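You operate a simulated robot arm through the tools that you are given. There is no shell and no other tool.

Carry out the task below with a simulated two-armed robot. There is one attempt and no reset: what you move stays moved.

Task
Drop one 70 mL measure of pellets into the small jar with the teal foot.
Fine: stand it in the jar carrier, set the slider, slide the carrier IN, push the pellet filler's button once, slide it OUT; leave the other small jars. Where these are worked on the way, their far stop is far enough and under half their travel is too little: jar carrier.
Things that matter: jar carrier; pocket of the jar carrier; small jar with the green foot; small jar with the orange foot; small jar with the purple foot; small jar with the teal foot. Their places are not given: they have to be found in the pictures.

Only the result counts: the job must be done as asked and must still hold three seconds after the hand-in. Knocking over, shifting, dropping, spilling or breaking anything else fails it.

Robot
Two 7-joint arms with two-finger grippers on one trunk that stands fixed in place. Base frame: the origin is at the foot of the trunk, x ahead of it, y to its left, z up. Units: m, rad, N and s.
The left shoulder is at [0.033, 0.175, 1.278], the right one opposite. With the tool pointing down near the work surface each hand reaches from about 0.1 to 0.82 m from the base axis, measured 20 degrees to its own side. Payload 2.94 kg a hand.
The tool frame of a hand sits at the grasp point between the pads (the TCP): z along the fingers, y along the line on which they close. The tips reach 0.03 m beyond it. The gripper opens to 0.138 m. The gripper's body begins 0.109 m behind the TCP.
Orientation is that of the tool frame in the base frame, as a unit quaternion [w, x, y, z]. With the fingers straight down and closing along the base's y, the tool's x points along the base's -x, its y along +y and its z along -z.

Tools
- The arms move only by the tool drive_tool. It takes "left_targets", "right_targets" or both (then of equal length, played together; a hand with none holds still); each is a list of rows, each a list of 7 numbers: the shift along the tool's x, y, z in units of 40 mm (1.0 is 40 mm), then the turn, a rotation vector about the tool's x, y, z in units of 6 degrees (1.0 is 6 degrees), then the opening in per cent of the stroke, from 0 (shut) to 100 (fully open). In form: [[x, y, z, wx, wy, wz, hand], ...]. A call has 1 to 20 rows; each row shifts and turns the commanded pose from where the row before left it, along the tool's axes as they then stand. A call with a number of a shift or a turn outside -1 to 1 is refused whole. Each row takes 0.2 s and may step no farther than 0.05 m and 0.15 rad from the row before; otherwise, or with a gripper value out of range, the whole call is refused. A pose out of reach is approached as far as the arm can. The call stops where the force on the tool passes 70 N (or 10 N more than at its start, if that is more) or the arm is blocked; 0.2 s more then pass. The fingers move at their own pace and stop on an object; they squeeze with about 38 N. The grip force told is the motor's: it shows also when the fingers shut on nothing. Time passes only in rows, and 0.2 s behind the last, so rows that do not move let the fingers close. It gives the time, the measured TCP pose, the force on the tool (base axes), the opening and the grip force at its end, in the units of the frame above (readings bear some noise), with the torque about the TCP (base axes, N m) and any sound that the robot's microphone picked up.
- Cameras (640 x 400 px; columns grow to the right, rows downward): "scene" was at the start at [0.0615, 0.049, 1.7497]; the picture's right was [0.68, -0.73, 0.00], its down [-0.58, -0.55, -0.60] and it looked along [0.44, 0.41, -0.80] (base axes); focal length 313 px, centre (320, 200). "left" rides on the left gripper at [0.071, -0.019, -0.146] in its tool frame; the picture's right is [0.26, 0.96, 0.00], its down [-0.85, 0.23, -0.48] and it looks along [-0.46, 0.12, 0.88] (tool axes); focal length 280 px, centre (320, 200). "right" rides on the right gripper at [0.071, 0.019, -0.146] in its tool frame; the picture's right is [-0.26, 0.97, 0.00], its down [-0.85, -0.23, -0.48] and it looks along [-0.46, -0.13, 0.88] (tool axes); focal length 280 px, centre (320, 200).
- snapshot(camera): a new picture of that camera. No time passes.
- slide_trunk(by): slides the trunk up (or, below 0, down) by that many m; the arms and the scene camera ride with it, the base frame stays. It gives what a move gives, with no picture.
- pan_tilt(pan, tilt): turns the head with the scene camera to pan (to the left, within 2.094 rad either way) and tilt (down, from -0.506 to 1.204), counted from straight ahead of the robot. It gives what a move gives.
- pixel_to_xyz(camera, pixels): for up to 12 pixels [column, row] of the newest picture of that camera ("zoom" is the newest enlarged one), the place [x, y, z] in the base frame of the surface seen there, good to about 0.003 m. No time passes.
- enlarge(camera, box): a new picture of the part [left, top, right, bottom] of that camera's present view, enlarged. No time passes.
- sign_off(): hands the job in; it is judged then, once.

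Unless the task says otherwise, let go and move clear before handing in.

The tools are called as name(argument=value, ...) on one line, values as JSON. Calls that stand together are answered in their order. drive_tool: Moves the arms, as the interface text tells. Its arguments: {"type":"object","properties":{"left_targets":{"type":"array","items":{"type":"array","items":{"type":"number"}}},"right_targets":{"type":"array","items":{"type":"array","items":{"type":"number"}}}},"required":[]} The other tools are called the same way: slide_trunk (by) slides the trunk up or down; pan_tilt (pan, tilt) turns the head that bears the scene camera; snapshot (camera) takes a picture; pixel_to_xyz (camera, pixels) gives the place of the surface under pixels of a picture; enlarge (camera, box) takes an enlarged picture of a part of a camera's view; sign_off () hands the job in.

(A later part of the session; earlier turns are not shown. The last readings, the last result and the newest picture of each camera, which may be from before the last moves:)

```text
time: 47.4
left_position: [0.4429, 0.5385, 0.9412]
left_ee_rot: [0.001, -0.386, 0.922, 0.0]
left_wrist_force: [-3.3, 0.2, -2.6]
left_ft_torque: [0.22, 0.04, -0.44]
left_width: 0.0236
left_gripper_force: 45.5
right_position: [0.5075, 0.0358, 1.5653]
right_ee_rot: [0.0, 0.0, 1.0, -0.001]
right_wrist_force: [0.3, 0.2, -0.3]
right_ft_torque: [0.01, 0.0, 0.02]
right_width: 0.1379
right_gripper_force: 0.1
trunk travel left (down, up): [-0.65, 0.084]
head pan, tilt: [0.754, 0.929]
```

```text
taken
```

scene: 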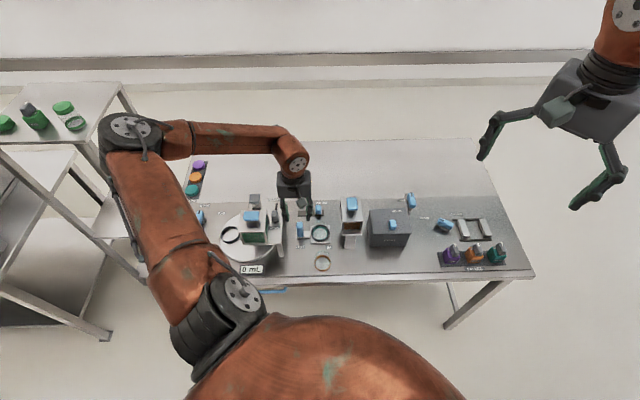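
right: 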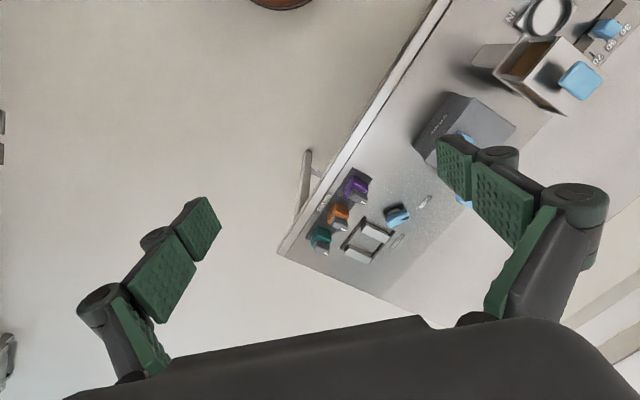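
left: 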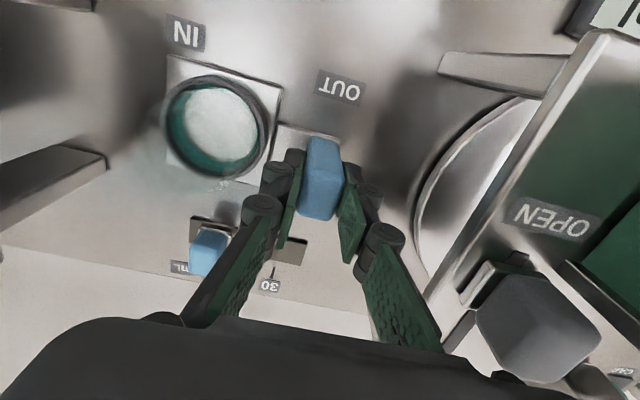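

The handle is gripped (width 0.0236). I'll slide it 60 mm toward IN in 7.5 mm steps, watching force.

drive_tool(left_targets=[[0, -0.1, 0, 0, 0, 0, 10], [0, -0.18, 0, 0, 0, 0, 10], [0, -0.19, 0, 0, 0, 0, 10], [0, -0.19, 0, 0, 0, 0, 10], [0, -0.19, 0, 0, 0, 0, 10], [0, -0.19, 0, 0, 0, 0, 10], [0, -0.19, 0, 0, 0, 0, 10], [0, -0.17, 0, 0, 0, 0, 10], [0, -0.1, 0, 0, 0, 0, 10], [0, 0, 0, 0, 0, 0, 10]])

snapshot(camera="left")

enlarge(camera="scene", box=[250, 180, 380, 270])

```text
time: 49.6
left_position: [0.4879, 0.4944, 0.9404]
left_ee_rot: [0.0, -0.386, 0.922, -0.002]
left_wrist_force: [-3.8, -3.9, -9.2]
left_ft_torque: [-0.13, 0.14, -0.38]
left_width: 0.0234
left_gripper_force: 44.9
right_position: [0.5096, 0.037, 1.5653]
right_ee_rot: [0.0, 0.001, 1.0, 0.0]
right_wrist_force: [-0.2, 0.7, -0.6]
right_ft_torque: [0.02, 0.01, -0.01]
right_width: 0.138
right_gripper_force: 0.1
trunk travel left (down, up): [-0.65, 0.084]
head pan, tilt: [0.754, 0.929]
```

```text
taken
```

left: 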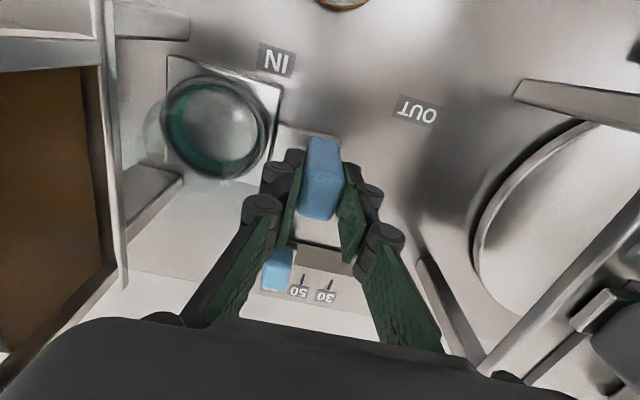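

```text
4.44 times, centred on (315, 225) of scene
```

zoom: 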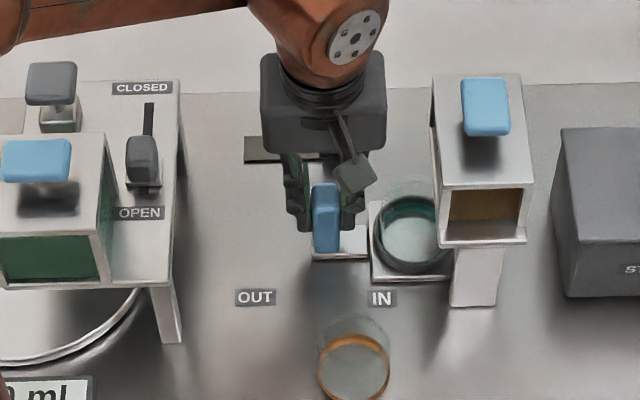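

The carrier slid 63 mm smoothly. Now I open to 33% and tilt the hand 20° (body away from the filler, tips toward it) around the tab so I can push the rest of the way without touching the hopper.

drive_tool(left_targets=[[0, 0, 0, 0, 0, 0, 33], [0, 0, 0, 0, 0, 0, 33], [0, 0, 0, 0.667, 0, 0, 33], [0, 0, 0, 0.667, 0, 0, 33], [0, 0, 0, 0.667, 0, 0, 33], [0, 0, 0, 0.667, 0, 0, 33], [0, 0, 0, 0.667, 0, 0, 33], [0, 0, 0, 0, 0, 0, 33]])

snapshot(camera="left")

enlarge(camera="scene", box=[250, 180, 380, 270])

```text
time: 51.4
left_position: [0.4871, 0.4955, 0.9426]
left_ee_rot: [0.067, -0.38, 0.908, -0.161]
left_wrist_force: [-0.2, 0.2, -0.6]
left_ft_torque: [0.0, 0.02, 0.01]
left_width: 0.0455
left_gripper_force: 0.4
right_position: [0.5094, 0.0352, 1.5652]
right_ee_rot: [0.0, -0.001, 1.0, 0.001]
right_wrist_force: [0.2, -0.1, -0.5]
right_ft_torque: [0.03, 0.01, -0.04]
right_width: 0.138
right_gripper_force: 0.0
trunk travel left (down, up): [-0.65, 0.084]
head pan, tilt: [0.754, 0.929]
```

```text
taken
```

left: 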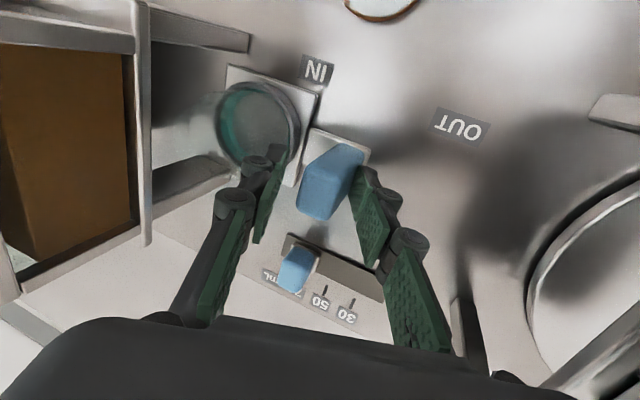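

```text
4.44 times, centred on (315, 225) of scene
```

zoom: 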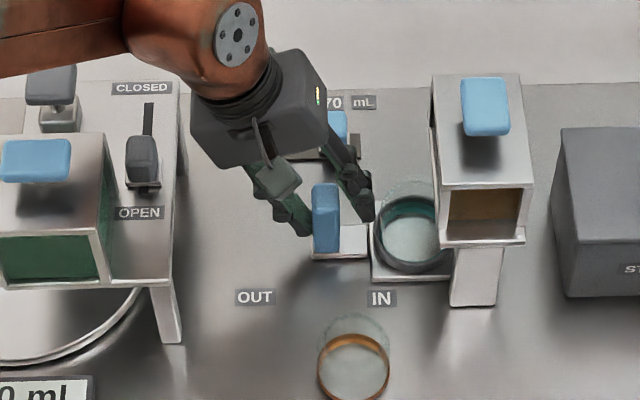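

The tilt worked: the body leans away from the filler and the tab is between the fingers. I'll push 37.5 mm further along the slide direction.

drive_tool(left_targets=[[0, -0.08, 0.029, 0, 0, 0, 33], [0, -0.1175, 0.0428, 0, 0, 0, 33], [0, -0.1175, 0.0428, 0, 0, 0, 33], [0, -0.1175, 0.0428, 0, 0, 0, 33], [0, -0.1175, 0.0428, 0, 0, 0, 33], [0, -0.1175, 0.0428, 0, 0, 0, 33], [0, -0.1175, 0.0428, 0, 0, 0, 33], [0, -0.08, 0.029, 0, 0, 0, 33], [0, 0, 0, 0, 0, 0, 33]])

snapshot(camera="left")

enlarge(camera="scene", box=[250, 180, 380, 270])

```text
time: 53.4
left_position: [0.5148, 0.4686, 0.9419]
left_ee_rot: [0.067, -0.38, 0.908, -0.161]
left_wrist_force: [-0.3, 0.4, -0.9]
left_ft_torque: [0.01, -0.01, 0.01]
left_width: 0.0457
left_gripper_force: 0.0
right_position: [0.5077, 0.034, 1.5641]
right_ee_rot: [0.0, 0.0, 1.0, 0.0]
right_wrist_force: [-0.3, -0.8, 0.9]
right_ft_torque: [0.04, 0.0, 0.02]
right_width: 0.1378
right_gripper_force: 0.1
trunk travel left (down, up): [-0.65, 0.084]
head pan, tilt: [0.754, 0.929]
```

```text
taken
```

left: 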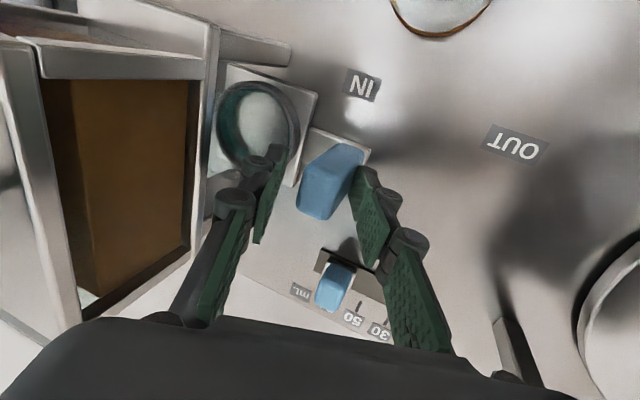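

```text
4.44 times, centred on (315, 225) of scene
```

zoom: 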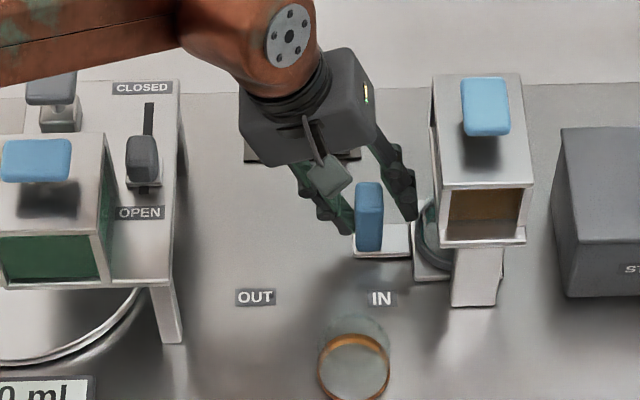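

The carrier moved about 38 mm more with no resistance. I'll narrow the fingers to 25% — the left finger then pushes the tab a bit further while the right one withdraws from the hopper.

drive_tool(left_targets=[[0, 0, 0, 0, 0, 0, 30], [0, 0, 0, 0, 0, 0, 27], [0, 0, 0, 0, 0, 0, 25], [0, 0, 0, 0, 0, 0, 25]])

snapshot(camera="left")

enlarge(camera="scene", box=[280, 190, 380, 260])

```text
time: 54.4
left_position: [0.5142, 0.4692, 0.9421]
left_ee_rot: [0.067, -0.38, 0.909, -0.161]
left_wrist_force: [1.0, 0.0, 0.3]
left_ft_torque: [0.28, 0.38, -0.34]
left_width: 0.0354
left_gripper_force: 18.0
right_position: [0.5088, 0.0357, 1.5637]
right_ee_rot: [0.0, 0.0, 1.0, 0.0]
right_wrist_force: [0.9, 0.7, -0.4]
right_ft_torque: [-0.01, 0.02, -0.01]
right_width: 0.1376
right_gripper_force: 0.0
trunk travel left (down, up): [-0.65, 0.084]
head pan, tilt: [0.754, 0.929]
```

```text
taken
```

left: 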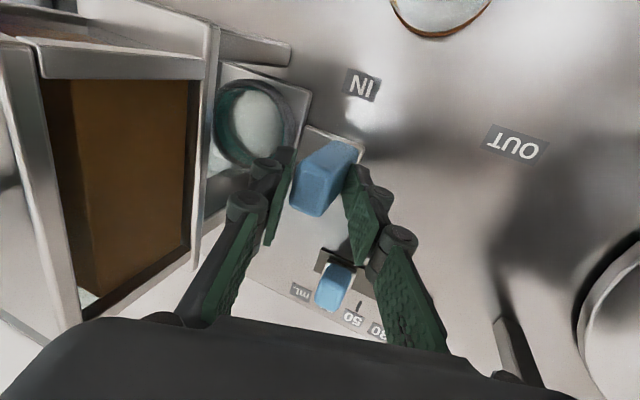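

```text
5.71 times, centred on (330, 225) of scene
```

zoom: 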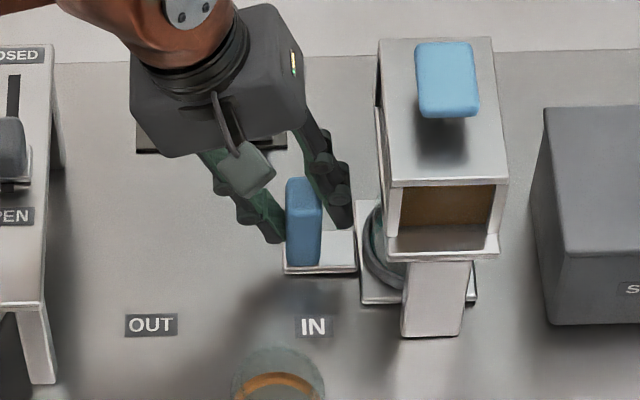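

The tab is gripped and the plate looks nearly centred under the spout (plate centre x≈417 vs leg line ≈421). I'll push on in 2 mm steps to find the far stop.

drive_tool(left_targets=[[0, -0.047, 0.0171, 0, 0, 0, 25], [0, -0.047, 0.0171, 0, 0, 0, 25], [0, 0, 0, 0, 0, 0, 25]])

```text
time: 55.2
left_position: [0.5168, 0.4659, 0.9416]
left_ee_rot: [0.068, -0.38, 0.908, -0.161]
left_wrist_force: [2.9, -1.2, 2.4]
left_ft_torque: [0.29, 0.32, -0.33]
left_width: 0.0354
left_gripper_force: 17.5
right_position: [0.5088, 0.0356, 1.5657]
right_ee_rot: [0.0, 0.0, 1.0, 0.0]
right_wrist_force: [0.3, 0.2, -0.7]
right_ft_torque: [0.0, -0.02, -0.05]
right_width: 0.138
right_gripper_force: 0.0
trunk travel left (down, up): [-0.65, 0.084]
head pan, tilt: [0.754, 0.929]
```

No stop yet. I continue 4 mm more in 2 mm steps.

drive_tool(left_targets=[[0, -0.047, 0.0171, 0, 0, 0, 25], [0, -0.047, 0.0171, 0, 0, 0, 25], [0, 0, 0, 0, 0, 0, 25]])

enlarge(camera="scene", box=[280, 190, 380, 260])

snapshot(camera="left")

```text
time: 56.0
left_position: [0.5194, 0.4645, 0.9419]
left_ee_rot: [0.067, -0.381, 0.908, -0.161]
left_wrist_force: [-3.7, 2.6, 0.9]
left_ft_torque: [0.04, 0.15, -0.04]
left_width: 0.0367
left_gripper_force: 1.7
right_position: [0.5083, 0.0361, 1.5639]
right_ee_rot: [0.0, 0.001, 1.0, -0.001]
right_wrist_force: [0.0, 0.6, 0.1]
right_ft_torque: [-0.03, 0.0, 0.02]
right_width: 0.138
right_gripper_force: 0.1
trunk travel left (down, up): [-0.65, 0.084]
head pan, tilt: [0.754, 0.929]
```

```text
5.71 times, centred on (330, 225) of scene
```

zoom: 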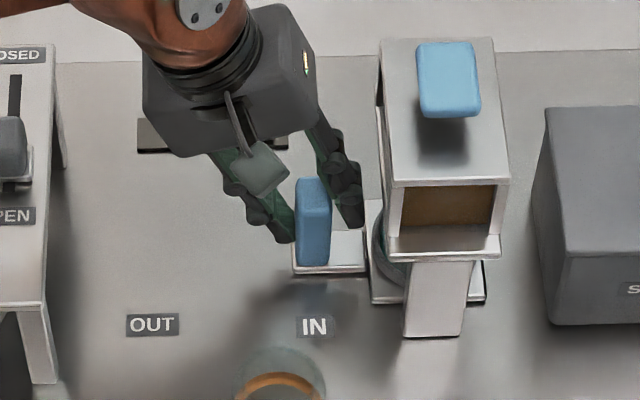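

```text
taken
```

left: 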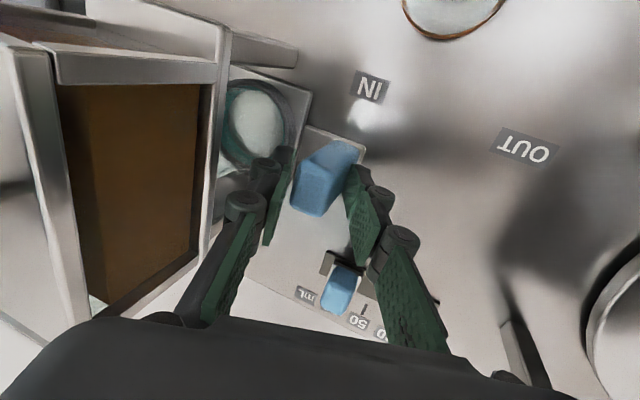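

Force of about 4.5 N against the motion and finger yielding suggest the far stop is reached. I'll push 2 mm more to confirm.

drive_tool(left_targets=[[0, -0.047, 0.0171, 0, 0, 0, 25], [0, 0, 0, 0, 0, 0, 25]])

enlarge(camera="scene", box=[280, 190, 380, 260])

```text
time: 56.6
left_position: [0.5209, 0.4641, 0.9417]
left_ee_rot: [0.068, -0.381, 0.908, -0.16]
left_wrist_force: [-6.3, 7.1, 4.5]
left_ft_torque: [0.16, 0.33, -0.1]
left_width: 0.0397
left_gripper_force: 3.7
right_position: [0.5082, 0.0357, 1.5651]
right_ee_rot: [0.0, 0.0, 1.0, 0.0]
right_wrist_force: [0.5, 0.2, 1.2]
right_ft_torque: [0.0, -0.01, 0.03]
right_width: 0.138
right_gripper_force: 0.1
trunk travel left (down, up): [-0.65, 0.084]
head pan, tilt: [0.754, 0.929]
```

```text
5.71 times, centred on (330, 225) of scene
```

zoom: 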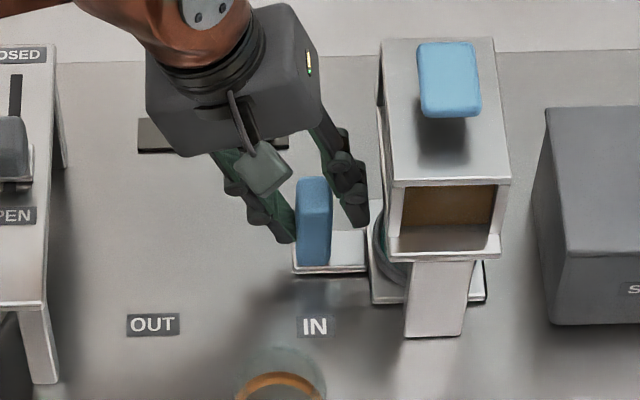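

The tab no longer moves while force rises to ~10 N: far stop reached. I'll back off 1.5 mm, set 29% opening, and withdraw along the finger direction (up and away from the hopper).

drive_tool(left_targets=[[0, 0.035, -0.0128, 0, 0, 0, 29], [0, 0, 0, 0, 0, 0, 29], [0, 0, -0.2, 0, 0, 0, 29], [0, 0, -0.4, 0, 0, 0, 29], [0, 0, -0.6, 0, 0, 0, 29], [0, 0, -0.8, 0, 0, 0, 29], [0, 0, -0.9, 0, 0, 0, 29], [0, 0, -0.9, 0, 0, 0, 29]])

snapshot(camera="left")

enlarge(camera="scene", box=[280, 190, 380, 260])

```text
time: 58.4
left_position: [0.4821, 0.4991, 1.0853]
left_ee_rot: [0.067, -0.38, 0.908, -0.162]
left_wrist_force: [0.2, 0.2, 0.6]
left_ft_torque: [0.01, -0.02, 0.03]
left_width: 0.0401
left_gripper_force: 0.0
right_position: [0.5085, 0.0348, 1.5645]
right_ee_rot: [0.0, 0.0, 1.0, 0.001]
right_wrist_force: [-0.3, -0.3, -1.1]
right_ft_torque: [0.06, -0.02, -0.01]
right_width: 0.138
right_gripper_force: 0.1
trunk travel left (down, up): [-0.65, 0.084]
head pan, tilt: [0.754, 0.929]
```

```text
taken
```

left: 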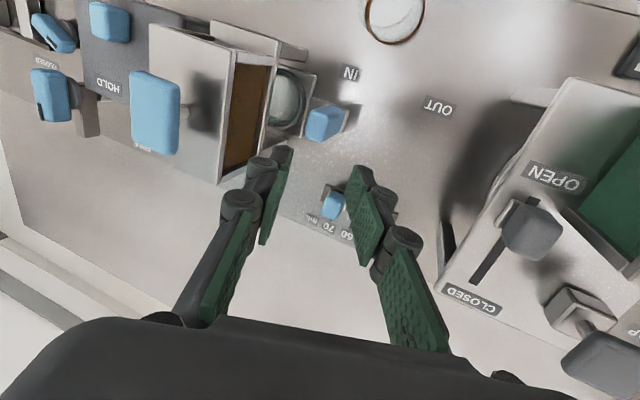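

```text
5.71 times, centred on (330, 225) of scene
```

zoom: 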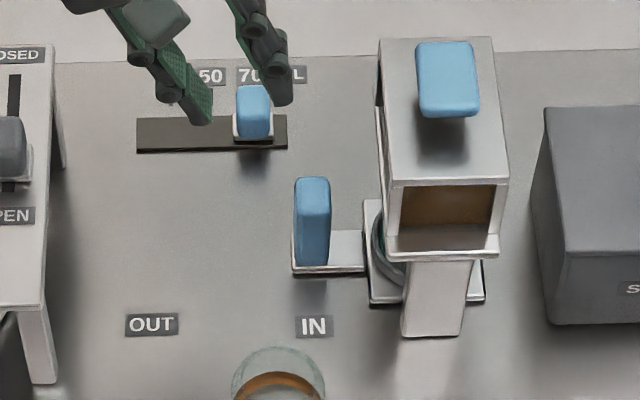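

The carrier stays IN and the slider is still at 70. I'll measure the button, the tab's new position and the pocket from here.

pixel_to_xyz(camera="left", pixels=[[155, 112], [134, 72], [179, 82], [132, 142], [176, 153], [155, 90], [323, 125], [310, 138], [328, 140], [340, 110], [235, 75], [222, 180]])

pixel_to_xyz(camera="scene", pixels=[[352, 205], [348, 201], [357, 201], [348, 210], [357, 210], [328, 225], [342, 223], [362, 223], [367, 236], [352, 198], [345, 235], [361, 236]])

```text
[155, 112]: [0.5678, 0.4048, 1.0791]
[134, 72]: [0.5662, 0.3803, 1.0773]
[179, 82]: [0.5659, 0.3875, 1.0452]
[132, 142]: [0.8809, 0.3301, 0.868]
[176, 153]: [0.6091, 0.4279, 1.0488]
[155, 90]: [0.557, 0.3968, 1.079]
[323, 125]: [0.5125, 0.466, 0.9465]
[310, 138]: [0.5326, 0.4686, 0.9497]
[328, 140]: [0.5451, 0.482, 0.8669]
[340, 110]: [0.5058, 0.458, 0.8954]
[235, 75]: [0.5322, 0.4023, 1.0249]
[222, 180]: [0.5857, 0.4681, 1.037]
```

```text
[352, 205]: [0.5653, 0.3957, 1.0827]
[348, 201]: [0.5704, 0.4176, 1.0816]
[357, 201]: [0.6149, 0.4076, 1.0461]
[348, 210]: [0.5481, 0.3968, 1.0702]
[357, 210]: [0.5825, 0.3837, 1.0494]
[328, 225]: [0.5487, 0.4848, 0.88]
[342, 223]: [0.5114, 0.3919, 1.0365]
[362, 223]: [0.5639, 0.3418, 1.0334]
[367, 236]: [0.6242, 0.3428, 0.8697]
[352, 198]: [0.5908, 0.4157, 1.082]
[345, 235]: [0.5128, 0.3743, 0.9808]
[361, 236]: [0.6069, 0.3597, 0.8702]
```

Button centre is about (0.570,0.402), top z≈1.081. I'll raise the hand 8 cm, close the fingers and remove the tilt.

drive_tool(left_targets=[[0, -0.23, -0.63, 0, 0, 0, 10], [0, -0.23, -0.63, 0, 0, 0, 0], [0, -0.23, -0.63, 0, 0, 0, 0], [0, 0, 0, -0.667, 0, 0, 0], [0, 0, 0, -0.667, 0, 0, 0], [0, 0, 0, -0.667, 0, 0, 0], [0, 0, 0, -0.667, 0, 0, 0], [0, 0, 0, -0.667, 0, 0, 0], [0, 0, 0, 0, 0, 0, 0]])

```text
time: 60.4
left_position: [0.4809, 0.5, 1.1655]
left_ee_rot: [0.0, -0.386, 0.923, 0.0]
left_wrist_force: [-0.2, 0.0, 0.4]
left_ft_torque: [0.02, -0.03, -0.03]
left_width: 0.0
left_gripper_force: 27.8
right_position: [0.5083, 0.036, 1.5653]
right_ee_rot: [0.0, 0.0, 1.0, 0.0]
right_wrist_force: [-0.7, 0.2, -0.3]
right_ft_torque: [0.0, -0.05, 0.01]
right_width: 0.1379
right_gripper_force: 0.1
trunk travel left (down, up): [-0.65, 0.084]
head pan, tilt: [0.754, 0.929]
```

Fingers shut, hand vertical at z=1.1655. I'll move over the button.

drive_tool(left_targets=[[0.03, -0.45, 0, 0, 0, 0, 0], [0.03, -0.65, 0, 0, 0, 0, 0], [0.03, -0.65, 0, 0, 0, 0, 0], [0.03, -0.65, 0, 0, 0, 0, 0], [0.03, -0.55, 0, 0, 0, 0, 0], [0.03, -0.36, 0, 0, 0, 0, 0], [0, 0, 0, 0, 0, 0, 0]])

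snapshot(camera="left")

enlarge(camera="scene", box=[290, 150, 420, 250])

```text
time: 62.0
left_position: [0.5722, 0.4024, 1.1644]
left_ee_rot: [0.0, -0.387, 0.922, -0.001]
left_wrist_force: [0.3, 0.0, 0.3]
left_ft_torque: [-0.02, -0.01, 0.0]
left_width: 0.0001
left_gripper_force: 28.4
right_position: [0.5085, 0.0363, 1.5653]
right_ee_rot: [-0.001, -0.001, 1.0, 0.0]
right_wrist_force: [0.4, 0.4, 0.4]
right_ft_torque: [-0.01, 0.0, 0.0]
right_width: 0.1378
right_gripper_force: 0.1
trunk travel left (down, up): [-0.65, 0.084]
head pan, tilt: [0.754, 0.929]
```

```text
taken
```

left: 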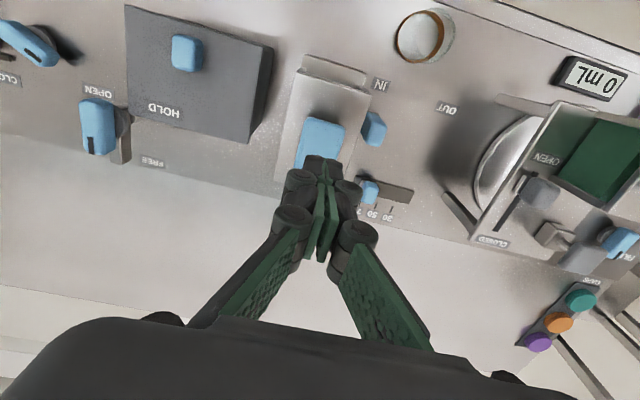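

```text
4.00 times, centred on (355, 200) of scene
```

zoom: 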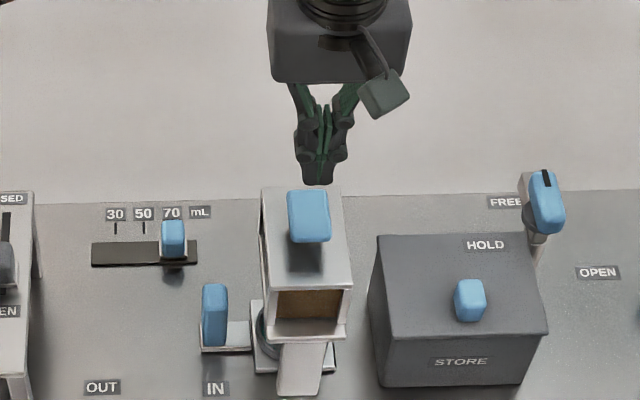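

The tip seems ~5 mm to the right of the button's middle in the scene view. I'll measure the button's edges from the left camera before pressing.

enlarge(camera="left", box=[260, 90, 388, 190])

enlarge(camera="scene", box=[330, 180, 378, 215])

pixel_to_xyz(camera="zoom", pixels=[[210, 200], [250, 310], [310, 200], [260, 100], [150, 220], [250, 150], [100, 100], [400, 100], [500, 300], [60, 300], [320, 300], [200, 300]])

```text
4.00 times, centred on (324, 140) of left
```

zoom: 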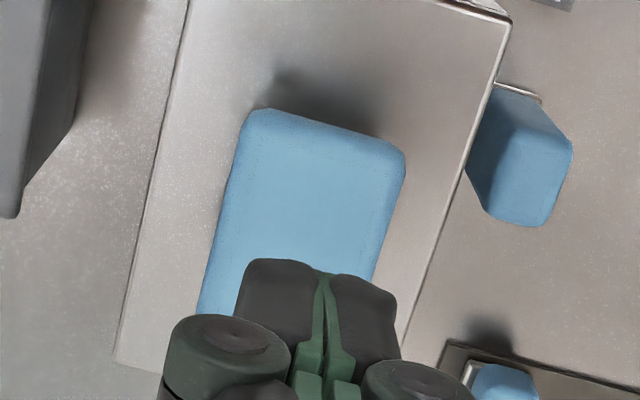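

```text
11.43 times, centred on (354, 198) of scene
```

zoom: 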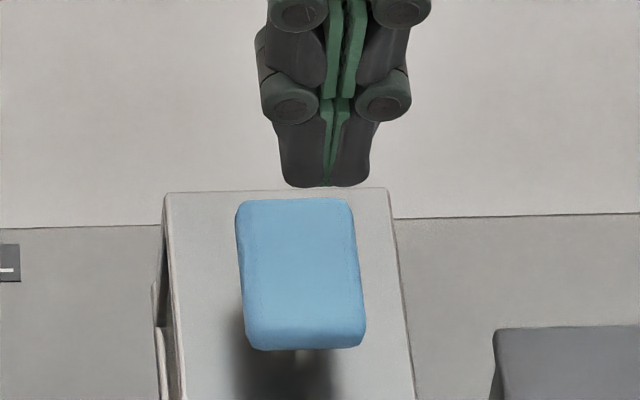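

```text
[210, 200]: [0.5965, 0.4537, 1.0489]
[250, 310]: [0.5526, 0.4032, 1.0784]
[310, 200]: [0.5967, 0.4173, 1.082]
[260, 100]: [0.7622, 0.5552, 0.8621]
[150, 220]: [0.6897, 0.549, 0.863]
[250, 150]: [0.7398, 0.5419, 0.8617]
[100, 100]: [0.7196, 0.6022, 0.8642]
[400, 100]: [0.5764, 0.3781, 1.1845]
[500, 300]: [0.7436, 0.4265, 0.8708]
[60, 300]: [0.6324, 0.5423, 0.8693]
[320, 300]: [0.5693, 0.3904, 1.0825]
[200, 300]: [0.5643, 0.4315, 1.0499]
```

Refined button centre is ≈(0.577,0.405), 35×49 mm; the shut tips are within 6 mm of it. I'll shift 5 mm deeper and descend to just above the button.

drive_tool(left_targets=[[-0.12, 0, 0.3, 0, 0, 0, 0], [0, 0, 0.4, 0, 0, 0, 0], [0, 0, 0.35, 0, 0, 0, 0], [0, 0, 0, 0, 0, 0, 0]])

enlarge(camera="scene", box=[330, 180, 378, 215])

```text
time: 63.0
left_position: [0.5747, 0.4059, 1.1224]
left_ee_rot: [0.001, -0.386, 0.922, 0.0]
left_wrist_force: [-0.3, -0.3, 0.4]
left_ft_torque: [0.03, -0.01, 0.02]
left_width: 0.0
left_gripper_force: 28.2
right_position: [0.5096, 0.0349, 1.5654]
right_ee_rot: [0.001, 0.0, 1.0, 0.002]
right_wrist_force: [0.1, 0.1, 0.0]
right_ft_torque: [-0.02, -0.06, 0.0]
right_width: 0.1378
right_gripper_force: 0.1
trunk travel left (down, up): [-0.65, 0.084]
head pan, tilt: [0.754, 0.929]
```

```text
11.43 times, centred on (354, 198) of scene
```

zoom: 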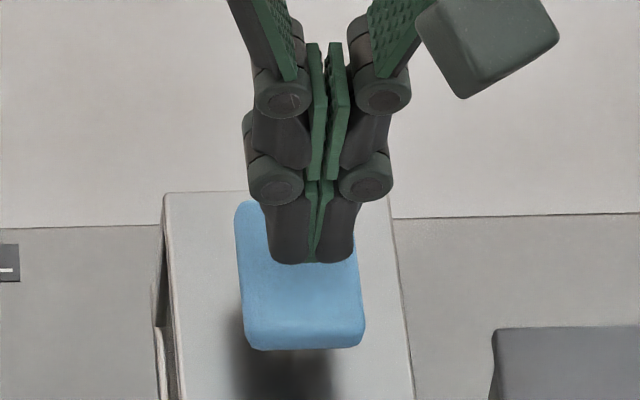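

The tip is about 1 cm above the button's centre. I'll descend 14 mm in 2 mm steps to make contact and start pressing.

drive_tool(left_targets=[[0, 0, 0.08, 0, 0, 0, 0], [0, 0, 0.08, 0, 0, 0, 0], [0, 0, 0.05, 0, 0, 0, 0], [0, 0, 0.05, 0, 0, 0, 0], [0, 0, 0.05, 0, 0, 0, 0]])

```text
time: 64.2
left_position: [0.5742, 0.4068, 1.1104]
left_ee_rot: [0.0, -0.386, 0.922, 0.0]
left_wrist_force: [0.7, 0.2, -0.2]
left_ft_torque: [0.0, -0.01, -0.05]
left_width: 0.0
left_gripper_force: 28.3
right_position: [0.5089, 0.0358, 1.5651]
right_ee_rot: [0.0, 0.001, 1.0, 0.0]
right_wrist_force: [0.7, 0.5, 0.3]
right_ft_torque: [0.0, 0.03, -0.01]
right_width: 0.1382
right_gripper_force: 0.1
trunk travel left (down, up): [-0.65, 0.084]
head pan, tilt: [0.754, 0.929]
```

No contact yet (z=1.1104). I keep pressing down in 2 mm steps.

drive_tool(left_targets=[[0, 0, 0.05, 0, 0, 0, 0], [0, 0, 0.05, 0, 0, 0, 0], [0, 0, 0.05, 0, 0, 0, 0]])

```text
time: 65.0
left_position: [0.5757, 0.4058, 1.1052]
left_ee_rot: [0.001, -0.386, 0.922, -0.001]
left_wrist_force: [-0.3, 1.1, 1.5]
left_ft_torque: [-0.01, -0.01, -0.01]
left_width: 0.0059
left_gripper_force: 28.8
right_position: [0.5083, 0.0356, 1.5657]
right_ee_rot: [0.001, -0.001, 1.0, 0.001]
right_wrist_force: [0.5, -0.7, -0.3]
right_ft_torque: [-0.04, -0.04, -0.01]
right_width: 0.1379
right_gripper_force: 0.1
trunk travel left (down, up): [-0.65, 0.084]
head pan, tilt: [0.754, 0.929]
```

Slight contact (1.5 N, tips spread to 6 mm). I'll check with a picture, then continue.

enlarge(camera="scene", box=[330, 180, 378, 215])

enlarge(camera="left", box=[260, 90, 388, 190])

```text
11.43 times, centred on (354, 198) of scene
```

zoom: 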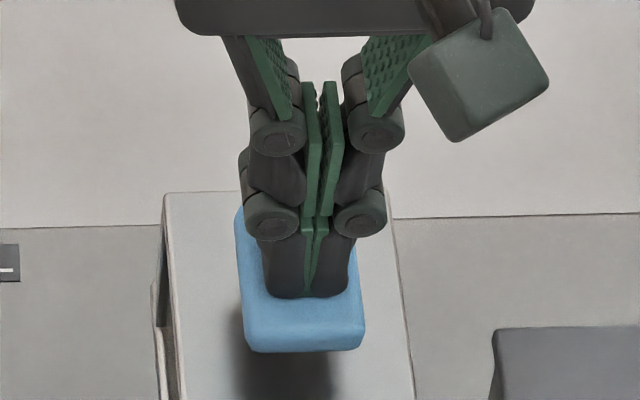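

```text
4.00 times, centred on (324, 140) of left
```

zoom: 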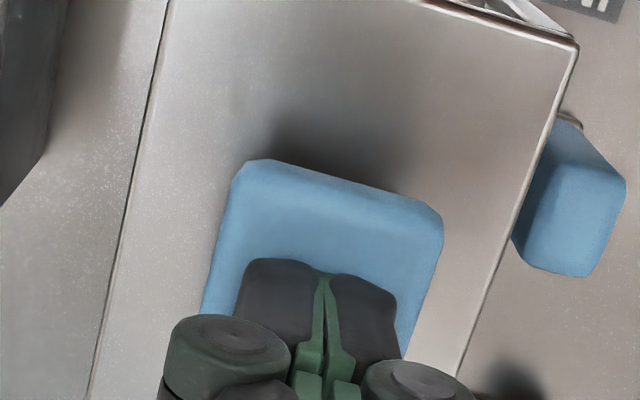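

The tips rest on the middle of the button. I'll press further in small steps, watching for force and sound.

drive_tool(left_targets=[[0, 0, 0.05, 0, 0, 0, 0], [0, 0, 0.05, 0, 0, 0, 0], [0, 0, 0.05, 0, 0, 0, 0]])

```text
time: 65.8
left_position: [0.5758, 0.4059, 1.0995]
left_ee_rot: [0.0, -0.386, 0.922, -0.001]
left_wrist_force: [2.4, 1.0, 3.1]
left_ft_torque: [0.02, -0.04, -0.02]
left_width: 0.006
left_gripper_force: 28.2
right_position: [0.5088, 0.0363, 1.5647]
right_ee_rot: [0.0, 0.0, 1.0, 0.001]
right_wrist_force: [0.4, -0.2, -0.4]
right_ft_torque: [0.0, -0.02, 0.04]
right_width: 0.1381
right_gripper_force: 0.0
trunk travel left (down, up): [-0.65, 0.084]
head pan, tilt: [0.754, 0.929]
```

drive_tool(left_targets=[[0, 0, 0.05, 0, 0, 0, 0], [0, 0, 0.05, 0, 0, 0, 0]])

enlarge(camera="scene", box=[320, 180, 384, 245])

```text
time: 66.4
left_position: [0.576, 0.4049, 1.0943]
left_ee_rot: [0.001, -0.386, 0.923, -0.002]
left_wrist_force: [1.5, -0.1, 4.1]
left_ft_torque: [0.03, -0.04, -0.01]
left_width: 0.0063
left_gripper_force: 28.4
right_position: [0.5079, 0.0358, 1.5653]
right_ee_rot: [0.001, 0.0, 1.0, 0.001]
right_wrist_force: [0.0, 0.6, -0.8]
right_ft_torque: [0.04, 0.01, 0.01]
right_width: 0.1378
right_gripper_force: 0.1
trunk travel left (down, up): [-0.65, 0.084]
head pan, tilt: [0.754, 0.929]
heard: click
```

```text
6.15 times, centred on (352, 212) of scene
```

zoom: 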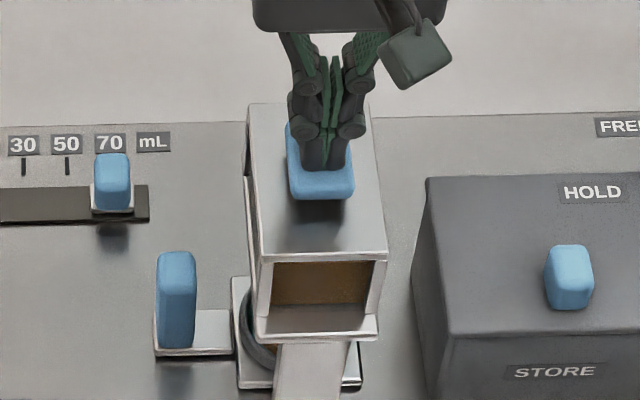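

A click was heard at z=1.094 — the push registered. I'll release by rising straight up.

drive_tool(left_targets=[[0, 0, -0.2, 0, 0, 0, 0], [0, 0, -0.5, 0, 0, 0, 0], [0, 0, -0.6, 0, 0, 0, 0], [0, 0, -0.6, 0, 0, 0, 0], [0, 0, 0, 0, 0, 0, 0], [0, 0, 0, 0, 0, 0, 0]])

snapshot(camera="left")

enlarge(camera="scene", box=[320, 180, 384, 245])

```text
time: 67.8
left_position: [0.5761, 0.4066, 1.1711]
left_ee_rot: [0.0, -0.386, 0.923, -0.001]
left_wrist_force: [0.0, 0.8, -0.7]
left_ft_torque: [0.04, -0.01, 0.03]
left_width: 0.0001
left_gripper_force: 27.9
right_position: [0.5089, 0.0354, 1.5653]
right_ee_rot: [0.0, 0.0, 1.0, 0.0]
right_wrist_force: [0.2, -0.7, -0.4]
right_ft_torque: [0.01, 0.0, 0.05]
right_width: 0.1382
right_gripper_force: 0.0
trunk travel left (down, up): [-0.65, 0.084]
head pan, tilt: [0.754, 0.929]
```

```text
taken
```

left: 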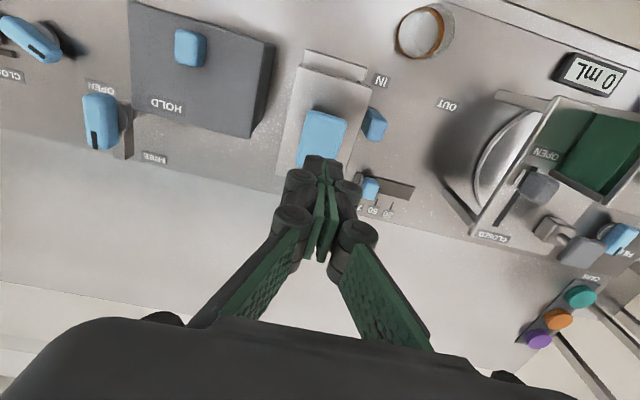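

```text
6.15 times, centred on (352, 212) of scene
```

zoom: 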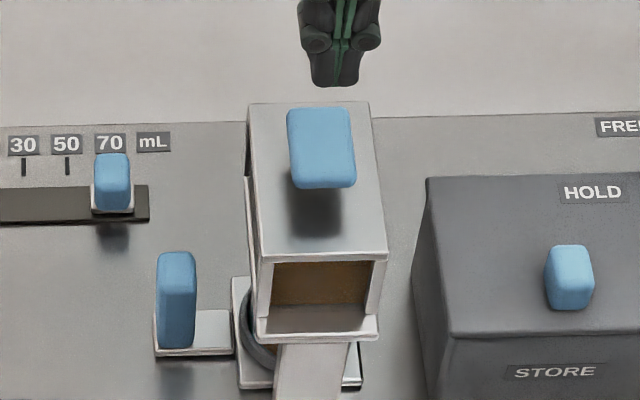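

The button came back up. Now I return over the handle: move back along −u at z≈1.17, then tilt 20° again with fingers at 32.5%.

drive_tool(left_targets=[[0, 0.4, 0, 0, 0, 0, 0], [0, 0.6, 0, 0, 0, 0, 0], [-0.055, 0.6, 0, 0, 0, 0, 10], [0, 0.6, 0, 0, 0, 0, 20], [0, 0.5, 0, 0, 0, 0, 32.5], [0, 0.39, 0, 0, 0, 0, 32.5], [0, 0, 0, 0.667, 0, 0, 32.5], [0, 0, 0, 0.667, 0, 0, 32.5], [0, 0, 0, 0.667, 0, 0, 32.5], [0, 0, 0, 0.667, 0, 0, 32.5], [0, 0, 0, 0.667, 0, 0, 32.5], [0, 0, 0, 0, 0, 0, 32.5]])

snapshot(camera="left")

```text
time: 70.4
left_position: [0.49, 0.4933, 1.1705]
left_ee_rot: [0.067, -0.38, 0.908, -0.161]
left_wrist_force: [1.0, 1.5, 0.0]
left_ft_torque: [0.0, 0.0, 0.01]
left_width: 0.045
left_gripper_force: 0.0
right_position: [0.5074, 0.0359, 1.5656]
right_ee_rot: [0.0, 0.0, 1.0, 0.001]
right_wrist_force: [-0.7, 0.6, 0.1]
right_ft_torque: [-0.02, 0.01, -0.03]
right_width: 0.1381
right_gripper_force: 0.1
trunk travel left (down, up): [-0.65, 0.084]
head pan, tilt: [0.754, 0.929]
```

```text
taken
```

left: 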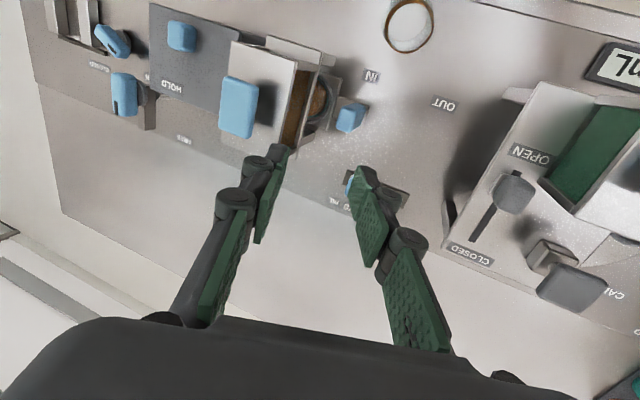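

Pellets (brown) are visible in the jar at (318,100). I'll come straight down to z≈1.063 with the tilt kept.

drive_tool(left_targets=[[0, 0.2, 0.55, 0, 0, 0, 32.5], [0, 0.25, 0.69, 0, 0, 0, 32.5], [0, 0.25, 0.69, 0, 0, 0, 32.5], [0, 0.223, 0.6, 0, 0, 0, 32.5], [0, 0, 0, 0, 0, 0, 32.5]])

snapshot(camera="left")

enlarge(camera="scene", box=[280, 180, 380, 250])

pixel_to_xyz(camera="left", pixels=[[320, 135], [330, 120], [315, 120], [320, 150], [335, 130], [310, 140]])

```text
time: 71.6
left_position: [0.4891, 0.4936, 1.0626]
left_ee_rot: [0.068, -0.381, 0.908, -0.161]
left_wrist_force: [-0.1, -1.6, -0.7]
left_ft_torque: [-0.03, 0.02, -0.02]
left_width: 0.045
left_gripper_force: 0.0
right_position: [0.509, 0.0359, 1.5646]
right_ee_rot: [0.0, 0.0, 1.0, 0.0]
right_wrist_force: [-0.4, -0.2, -0.8]
right_ft_torque: [0.01, 0.0, -0.04]
right_width: 0.1379
right_gripper_force: 0.1
trunk travel left (down, up): [-0.65, 0.084]
head pan, tilt: [0.754, 0.929]
```

```text
taken
```

left: 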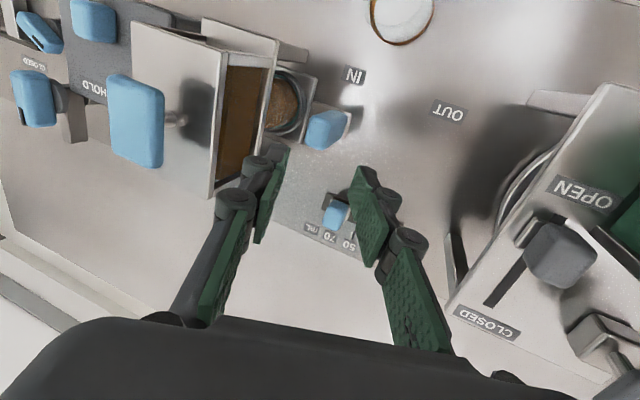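

```text
5.71 times, centred on (330, 215) of scene
```

zoom: 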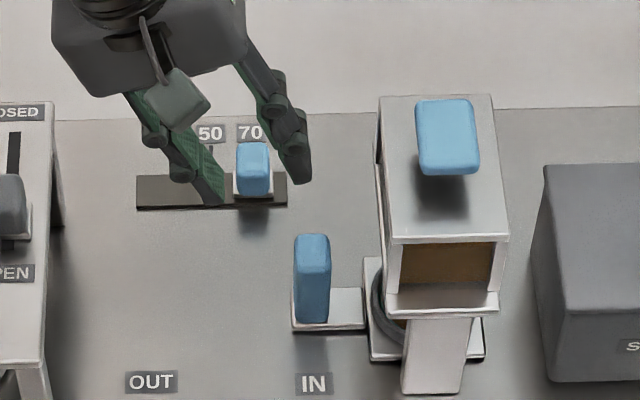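

```text
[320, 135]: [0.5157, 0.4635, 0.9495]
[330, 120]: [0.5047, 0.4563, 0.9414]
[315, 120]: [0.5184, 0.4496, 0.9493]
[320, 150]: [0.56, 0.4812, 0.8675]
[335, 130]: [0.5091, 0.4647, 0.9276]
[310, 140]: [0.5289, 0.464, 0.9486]
```

Tab top at (0.516–0.529, 0.45–0.464) as expected. I'll go in along the finger direction by 84 mm and check.

drive_tool(left_targets=[[0, 0, 0.5, 0, 0, 0, 32.5], [0, 0, 0.6, 0, 0, 0, 32.5], [0, 0, 0.6, 0, 0, 0, 32.5], [0, 0, 0.4, 0, 0, 0, 32.5], [0, 0, 0, 0, 0, 0, 32.5]])

snapshot(camera="left")

enlarge(camera="scene", box=[280, 180, 380, 250])

```text
time: 72.8
left_position: [0.509, 0.4738, 0.9836]
left_ee_rot: [0.068, -0.38, 0.908, -0.161]
left_wrist_force: [-0.3, 1.4, 1.0]
left_ft_torque: [-0.01, 0.0, 0.0]
left_width: 0.0447
left_gripper_force: 0.1
right_position: [0.5081, 0.0356, 1.5648]
right_ee_rot: [0.0, 0.0, 1.0, 0.001]
right_wrist_force: [0.5, 0.1, 0.7]
right_ft_torque: [0.03, 0.01, -0.04]
right_width: 0.1379
right_gripper_force: 0.1
trunk travel left (down, up): [-0.65, 0.084]
head pan, tilt: [0.754, 0.929]
```

```text
taken
```

left: 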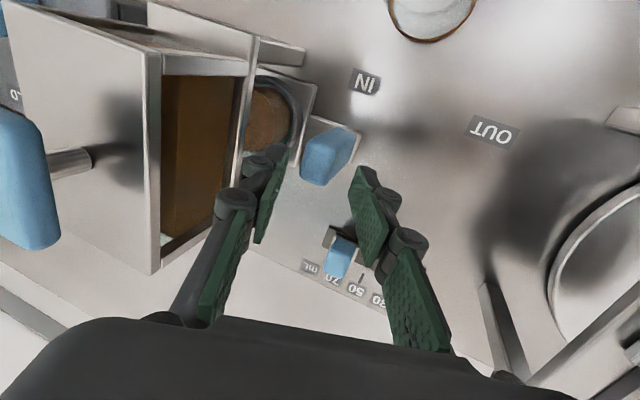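

```text
5.71 times, centred on (330, 215) of scene
```

zoom: 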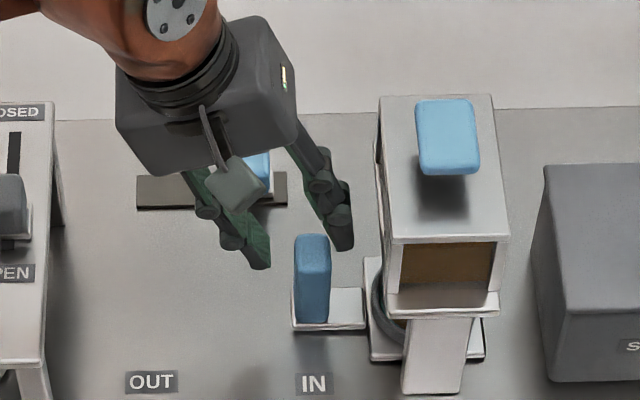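

The right fingertip is right of the tab and clear of the flange. I'll go the last 35 mm in slowly.

drive_tool(left_targets=[[0, 0, 0.25, 0, 0, 0, 32.5], [0, 0, 0.25, 0, 0, 0, 32.5], [0, 0, 0.2, 0, 0, 0, 32.5], [0, 0, 0.18, 0, 0, 0, 32.5], [0, 0, 0, 0, 0, 0, 32.5]])

snapshot(camera="left")

enlarge(camera="scene", box=[280, 180, 380, 250])

```text
time: 74.0
left_position: [0.5188, 0.465, 0.9513]
left_ee_rot: [0.067, -0.38, 0.909, -0.16]
left_wrist_force: [-0.9, -0.3, -0.5]
left_ft_torque: [0.02, -0.01, -0.02]
left_width: 0.0447
left_gripper_force: 0.1
right_position: [0.509, 0.0352, 1.5641]
right_ee_rot: [0.001, 0.0, 1.0, 0.0]
right_wrist_force: [-0.7, 0.3, 1.6]
right_ft_torque: [-0.03, -0.03, 0.0]
right_width: 0.1377
right_gripper_force: 0.0
trunk travel left (down, up): [-0.65, 0.084]
head pan, tilt: [0.754, 0.929]
```

```text
taken
```

left: 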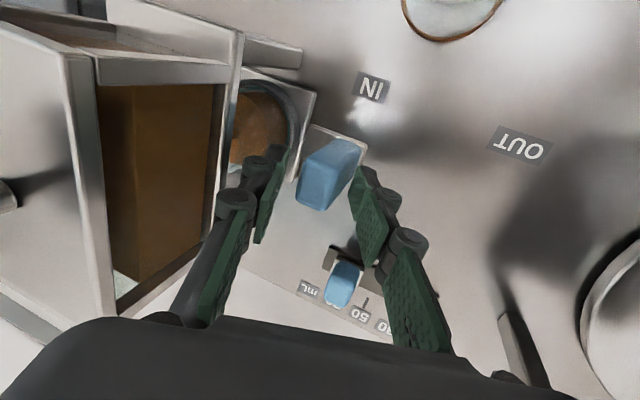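

```text
5.71 times, centred on (330, 215) of scene
```

zoom: 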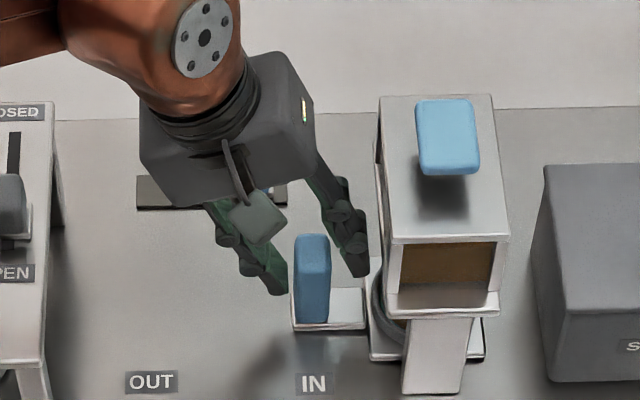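

The tab is caged and the jar with brown pellets is in the pocket. I'll pull OUT slowly by 50 mm along −u with the tilt kept.

drive_tool(left_targets=[[0, 0.06, -0.0218, 0, 0, 0, 32.5], [0, 0.07, -0.0255, 0, 0, 0, 32.5], [0, 0.09, -0.0328, 0, 0, 0, 32.5], [0, 0.11, -0.04, 0, 0, 0, 32.5], [0, 0.1175, -0.0428, 0, 0, 0, 32.5], [0, 0.1175, -0.0428, 0, 0, 0, 32.5], [0, 0.1175, -0.0428, 0, 0, 0, 32.5], [0, 0.1175, -0.0428, 0, 0, 0, 32.5], [0, 0.1175, -0.0428, 0, 0, 0, 32.5], [0, 0.1, -0.0364, 0, 0, 0, 32.5], [0, 0.09, -0.0328, 0, 0, 0, 32.5], [0, 0.06, -0.0218, 0, 0, 0, 32.5], [0, 0, 0, 0, 0, 0, 32.5]])

snapshot(camera="left")

enlarge(camera="scene", box=[260, 180, 380, 255])

```text
time: 76.8
left_position: [0.4822, 0.4995, 0.9511]
left_ee_rot: [0.067, -0.38, 0.908, -0.161]
left_wrist_force: [-0.4, -0.8, -1.0]
left_ft_torque: [0.01, 0.01, -0.06]
left_width: 0.0452
left_gripper_force: 0.6
right_position: [0.5101, 0.0362, 1.5652]
right_ee_rot: [0.0, 0.0, 1.0, 0.0]
right_wrist_force: [-0.3, -0.5, 0.9]
right_ft_torque: [-0.01, -0.03, 0.01]
right_width: 0.1382
right_gripper_force: 0.1
trunk travel left (down, up): [-0.65, 0.084]
head pan, tilt: [0.754, 0.929]
```

```text
taken
```

left: 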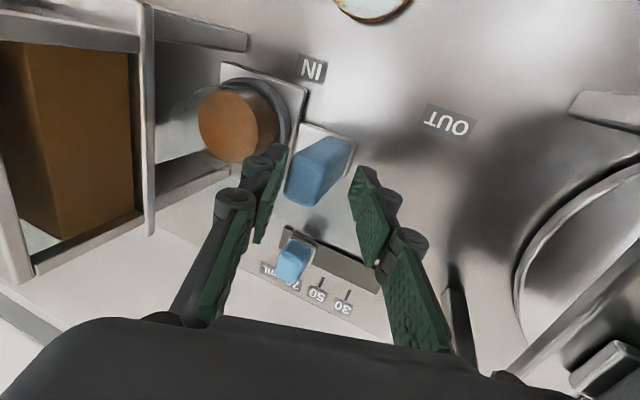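

```text
5.33 times, centred on (320, 218) of scene
```

zoom: 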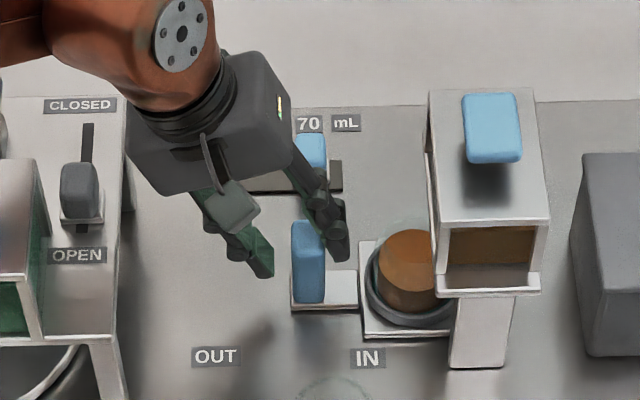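

The jar with its pellets came out from under the filler. I'll recentre on the tab (+11 mm), remove the tilt, and grip the tab again.

drive_tool(left_targets=[[0, -0.1292, 0.047, 0, 0, 0, 32.5], [0, -0.1292, 0.047, 0, 0, 0, 32.5], [0, 0, 0, -0.667, 0, 0, 32.5], [0, 0, 0, -0.667, 0, 0, 32.5], [0, 0, 0, -0.667, 0, 0, 32.5], [0, 0, 0, -0.667, 0, 0, 32.5], [0, 0, 0, -0.667, 0, 0, 32.5], [0, 0, 0, 0, 0, 0, 32.5]])

snapshot(camera="left")

enlarge(camera="scene", box=[260, 180, 380, 255])

```text
time: 78.6
left_position: [0.4906, 0.4934, 0.9515]
left_ee_rot: [-0.001, -0.386, 0.922, 0.0]
left_wrist_force: [0.4, -0.5, 0.0]
left_ft_torque: [0.01, -0.02, 0.01]
left_width: 0.0449
left_gripper_force: 0.2
right_position: [0.5088, 0.0362, 1.5647]
right_ee_rot: [0.0, 0.0, 1.0, 0.001]
right_wrist_force: [0.0, 0.1, 0.4]
right_ft_torque: [0.0, -0.03, -0.01]
right_width: 0.1378
right_gripper_force: 0.1
trunk travel left (down, up): [-0.65, 0.084]
head pan, tilt: [0.754, 0.929]
```

```text
taken
```

left: 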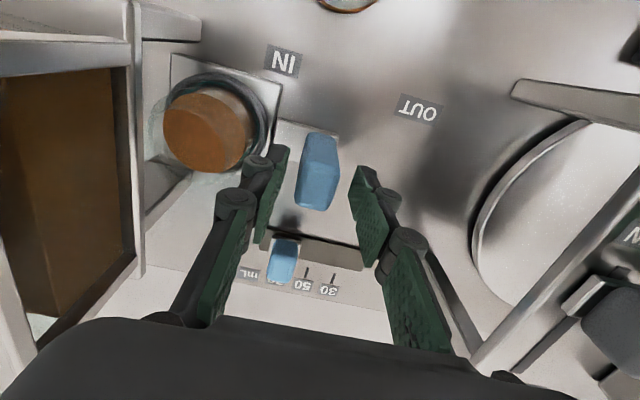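

```text
5.33 times, centred on (320, 218) of scene
```

zoom: 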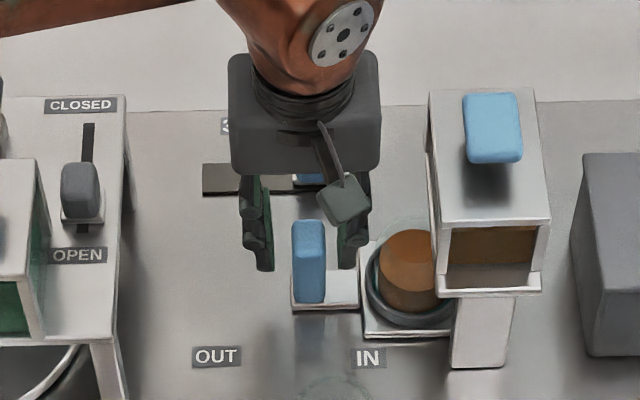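

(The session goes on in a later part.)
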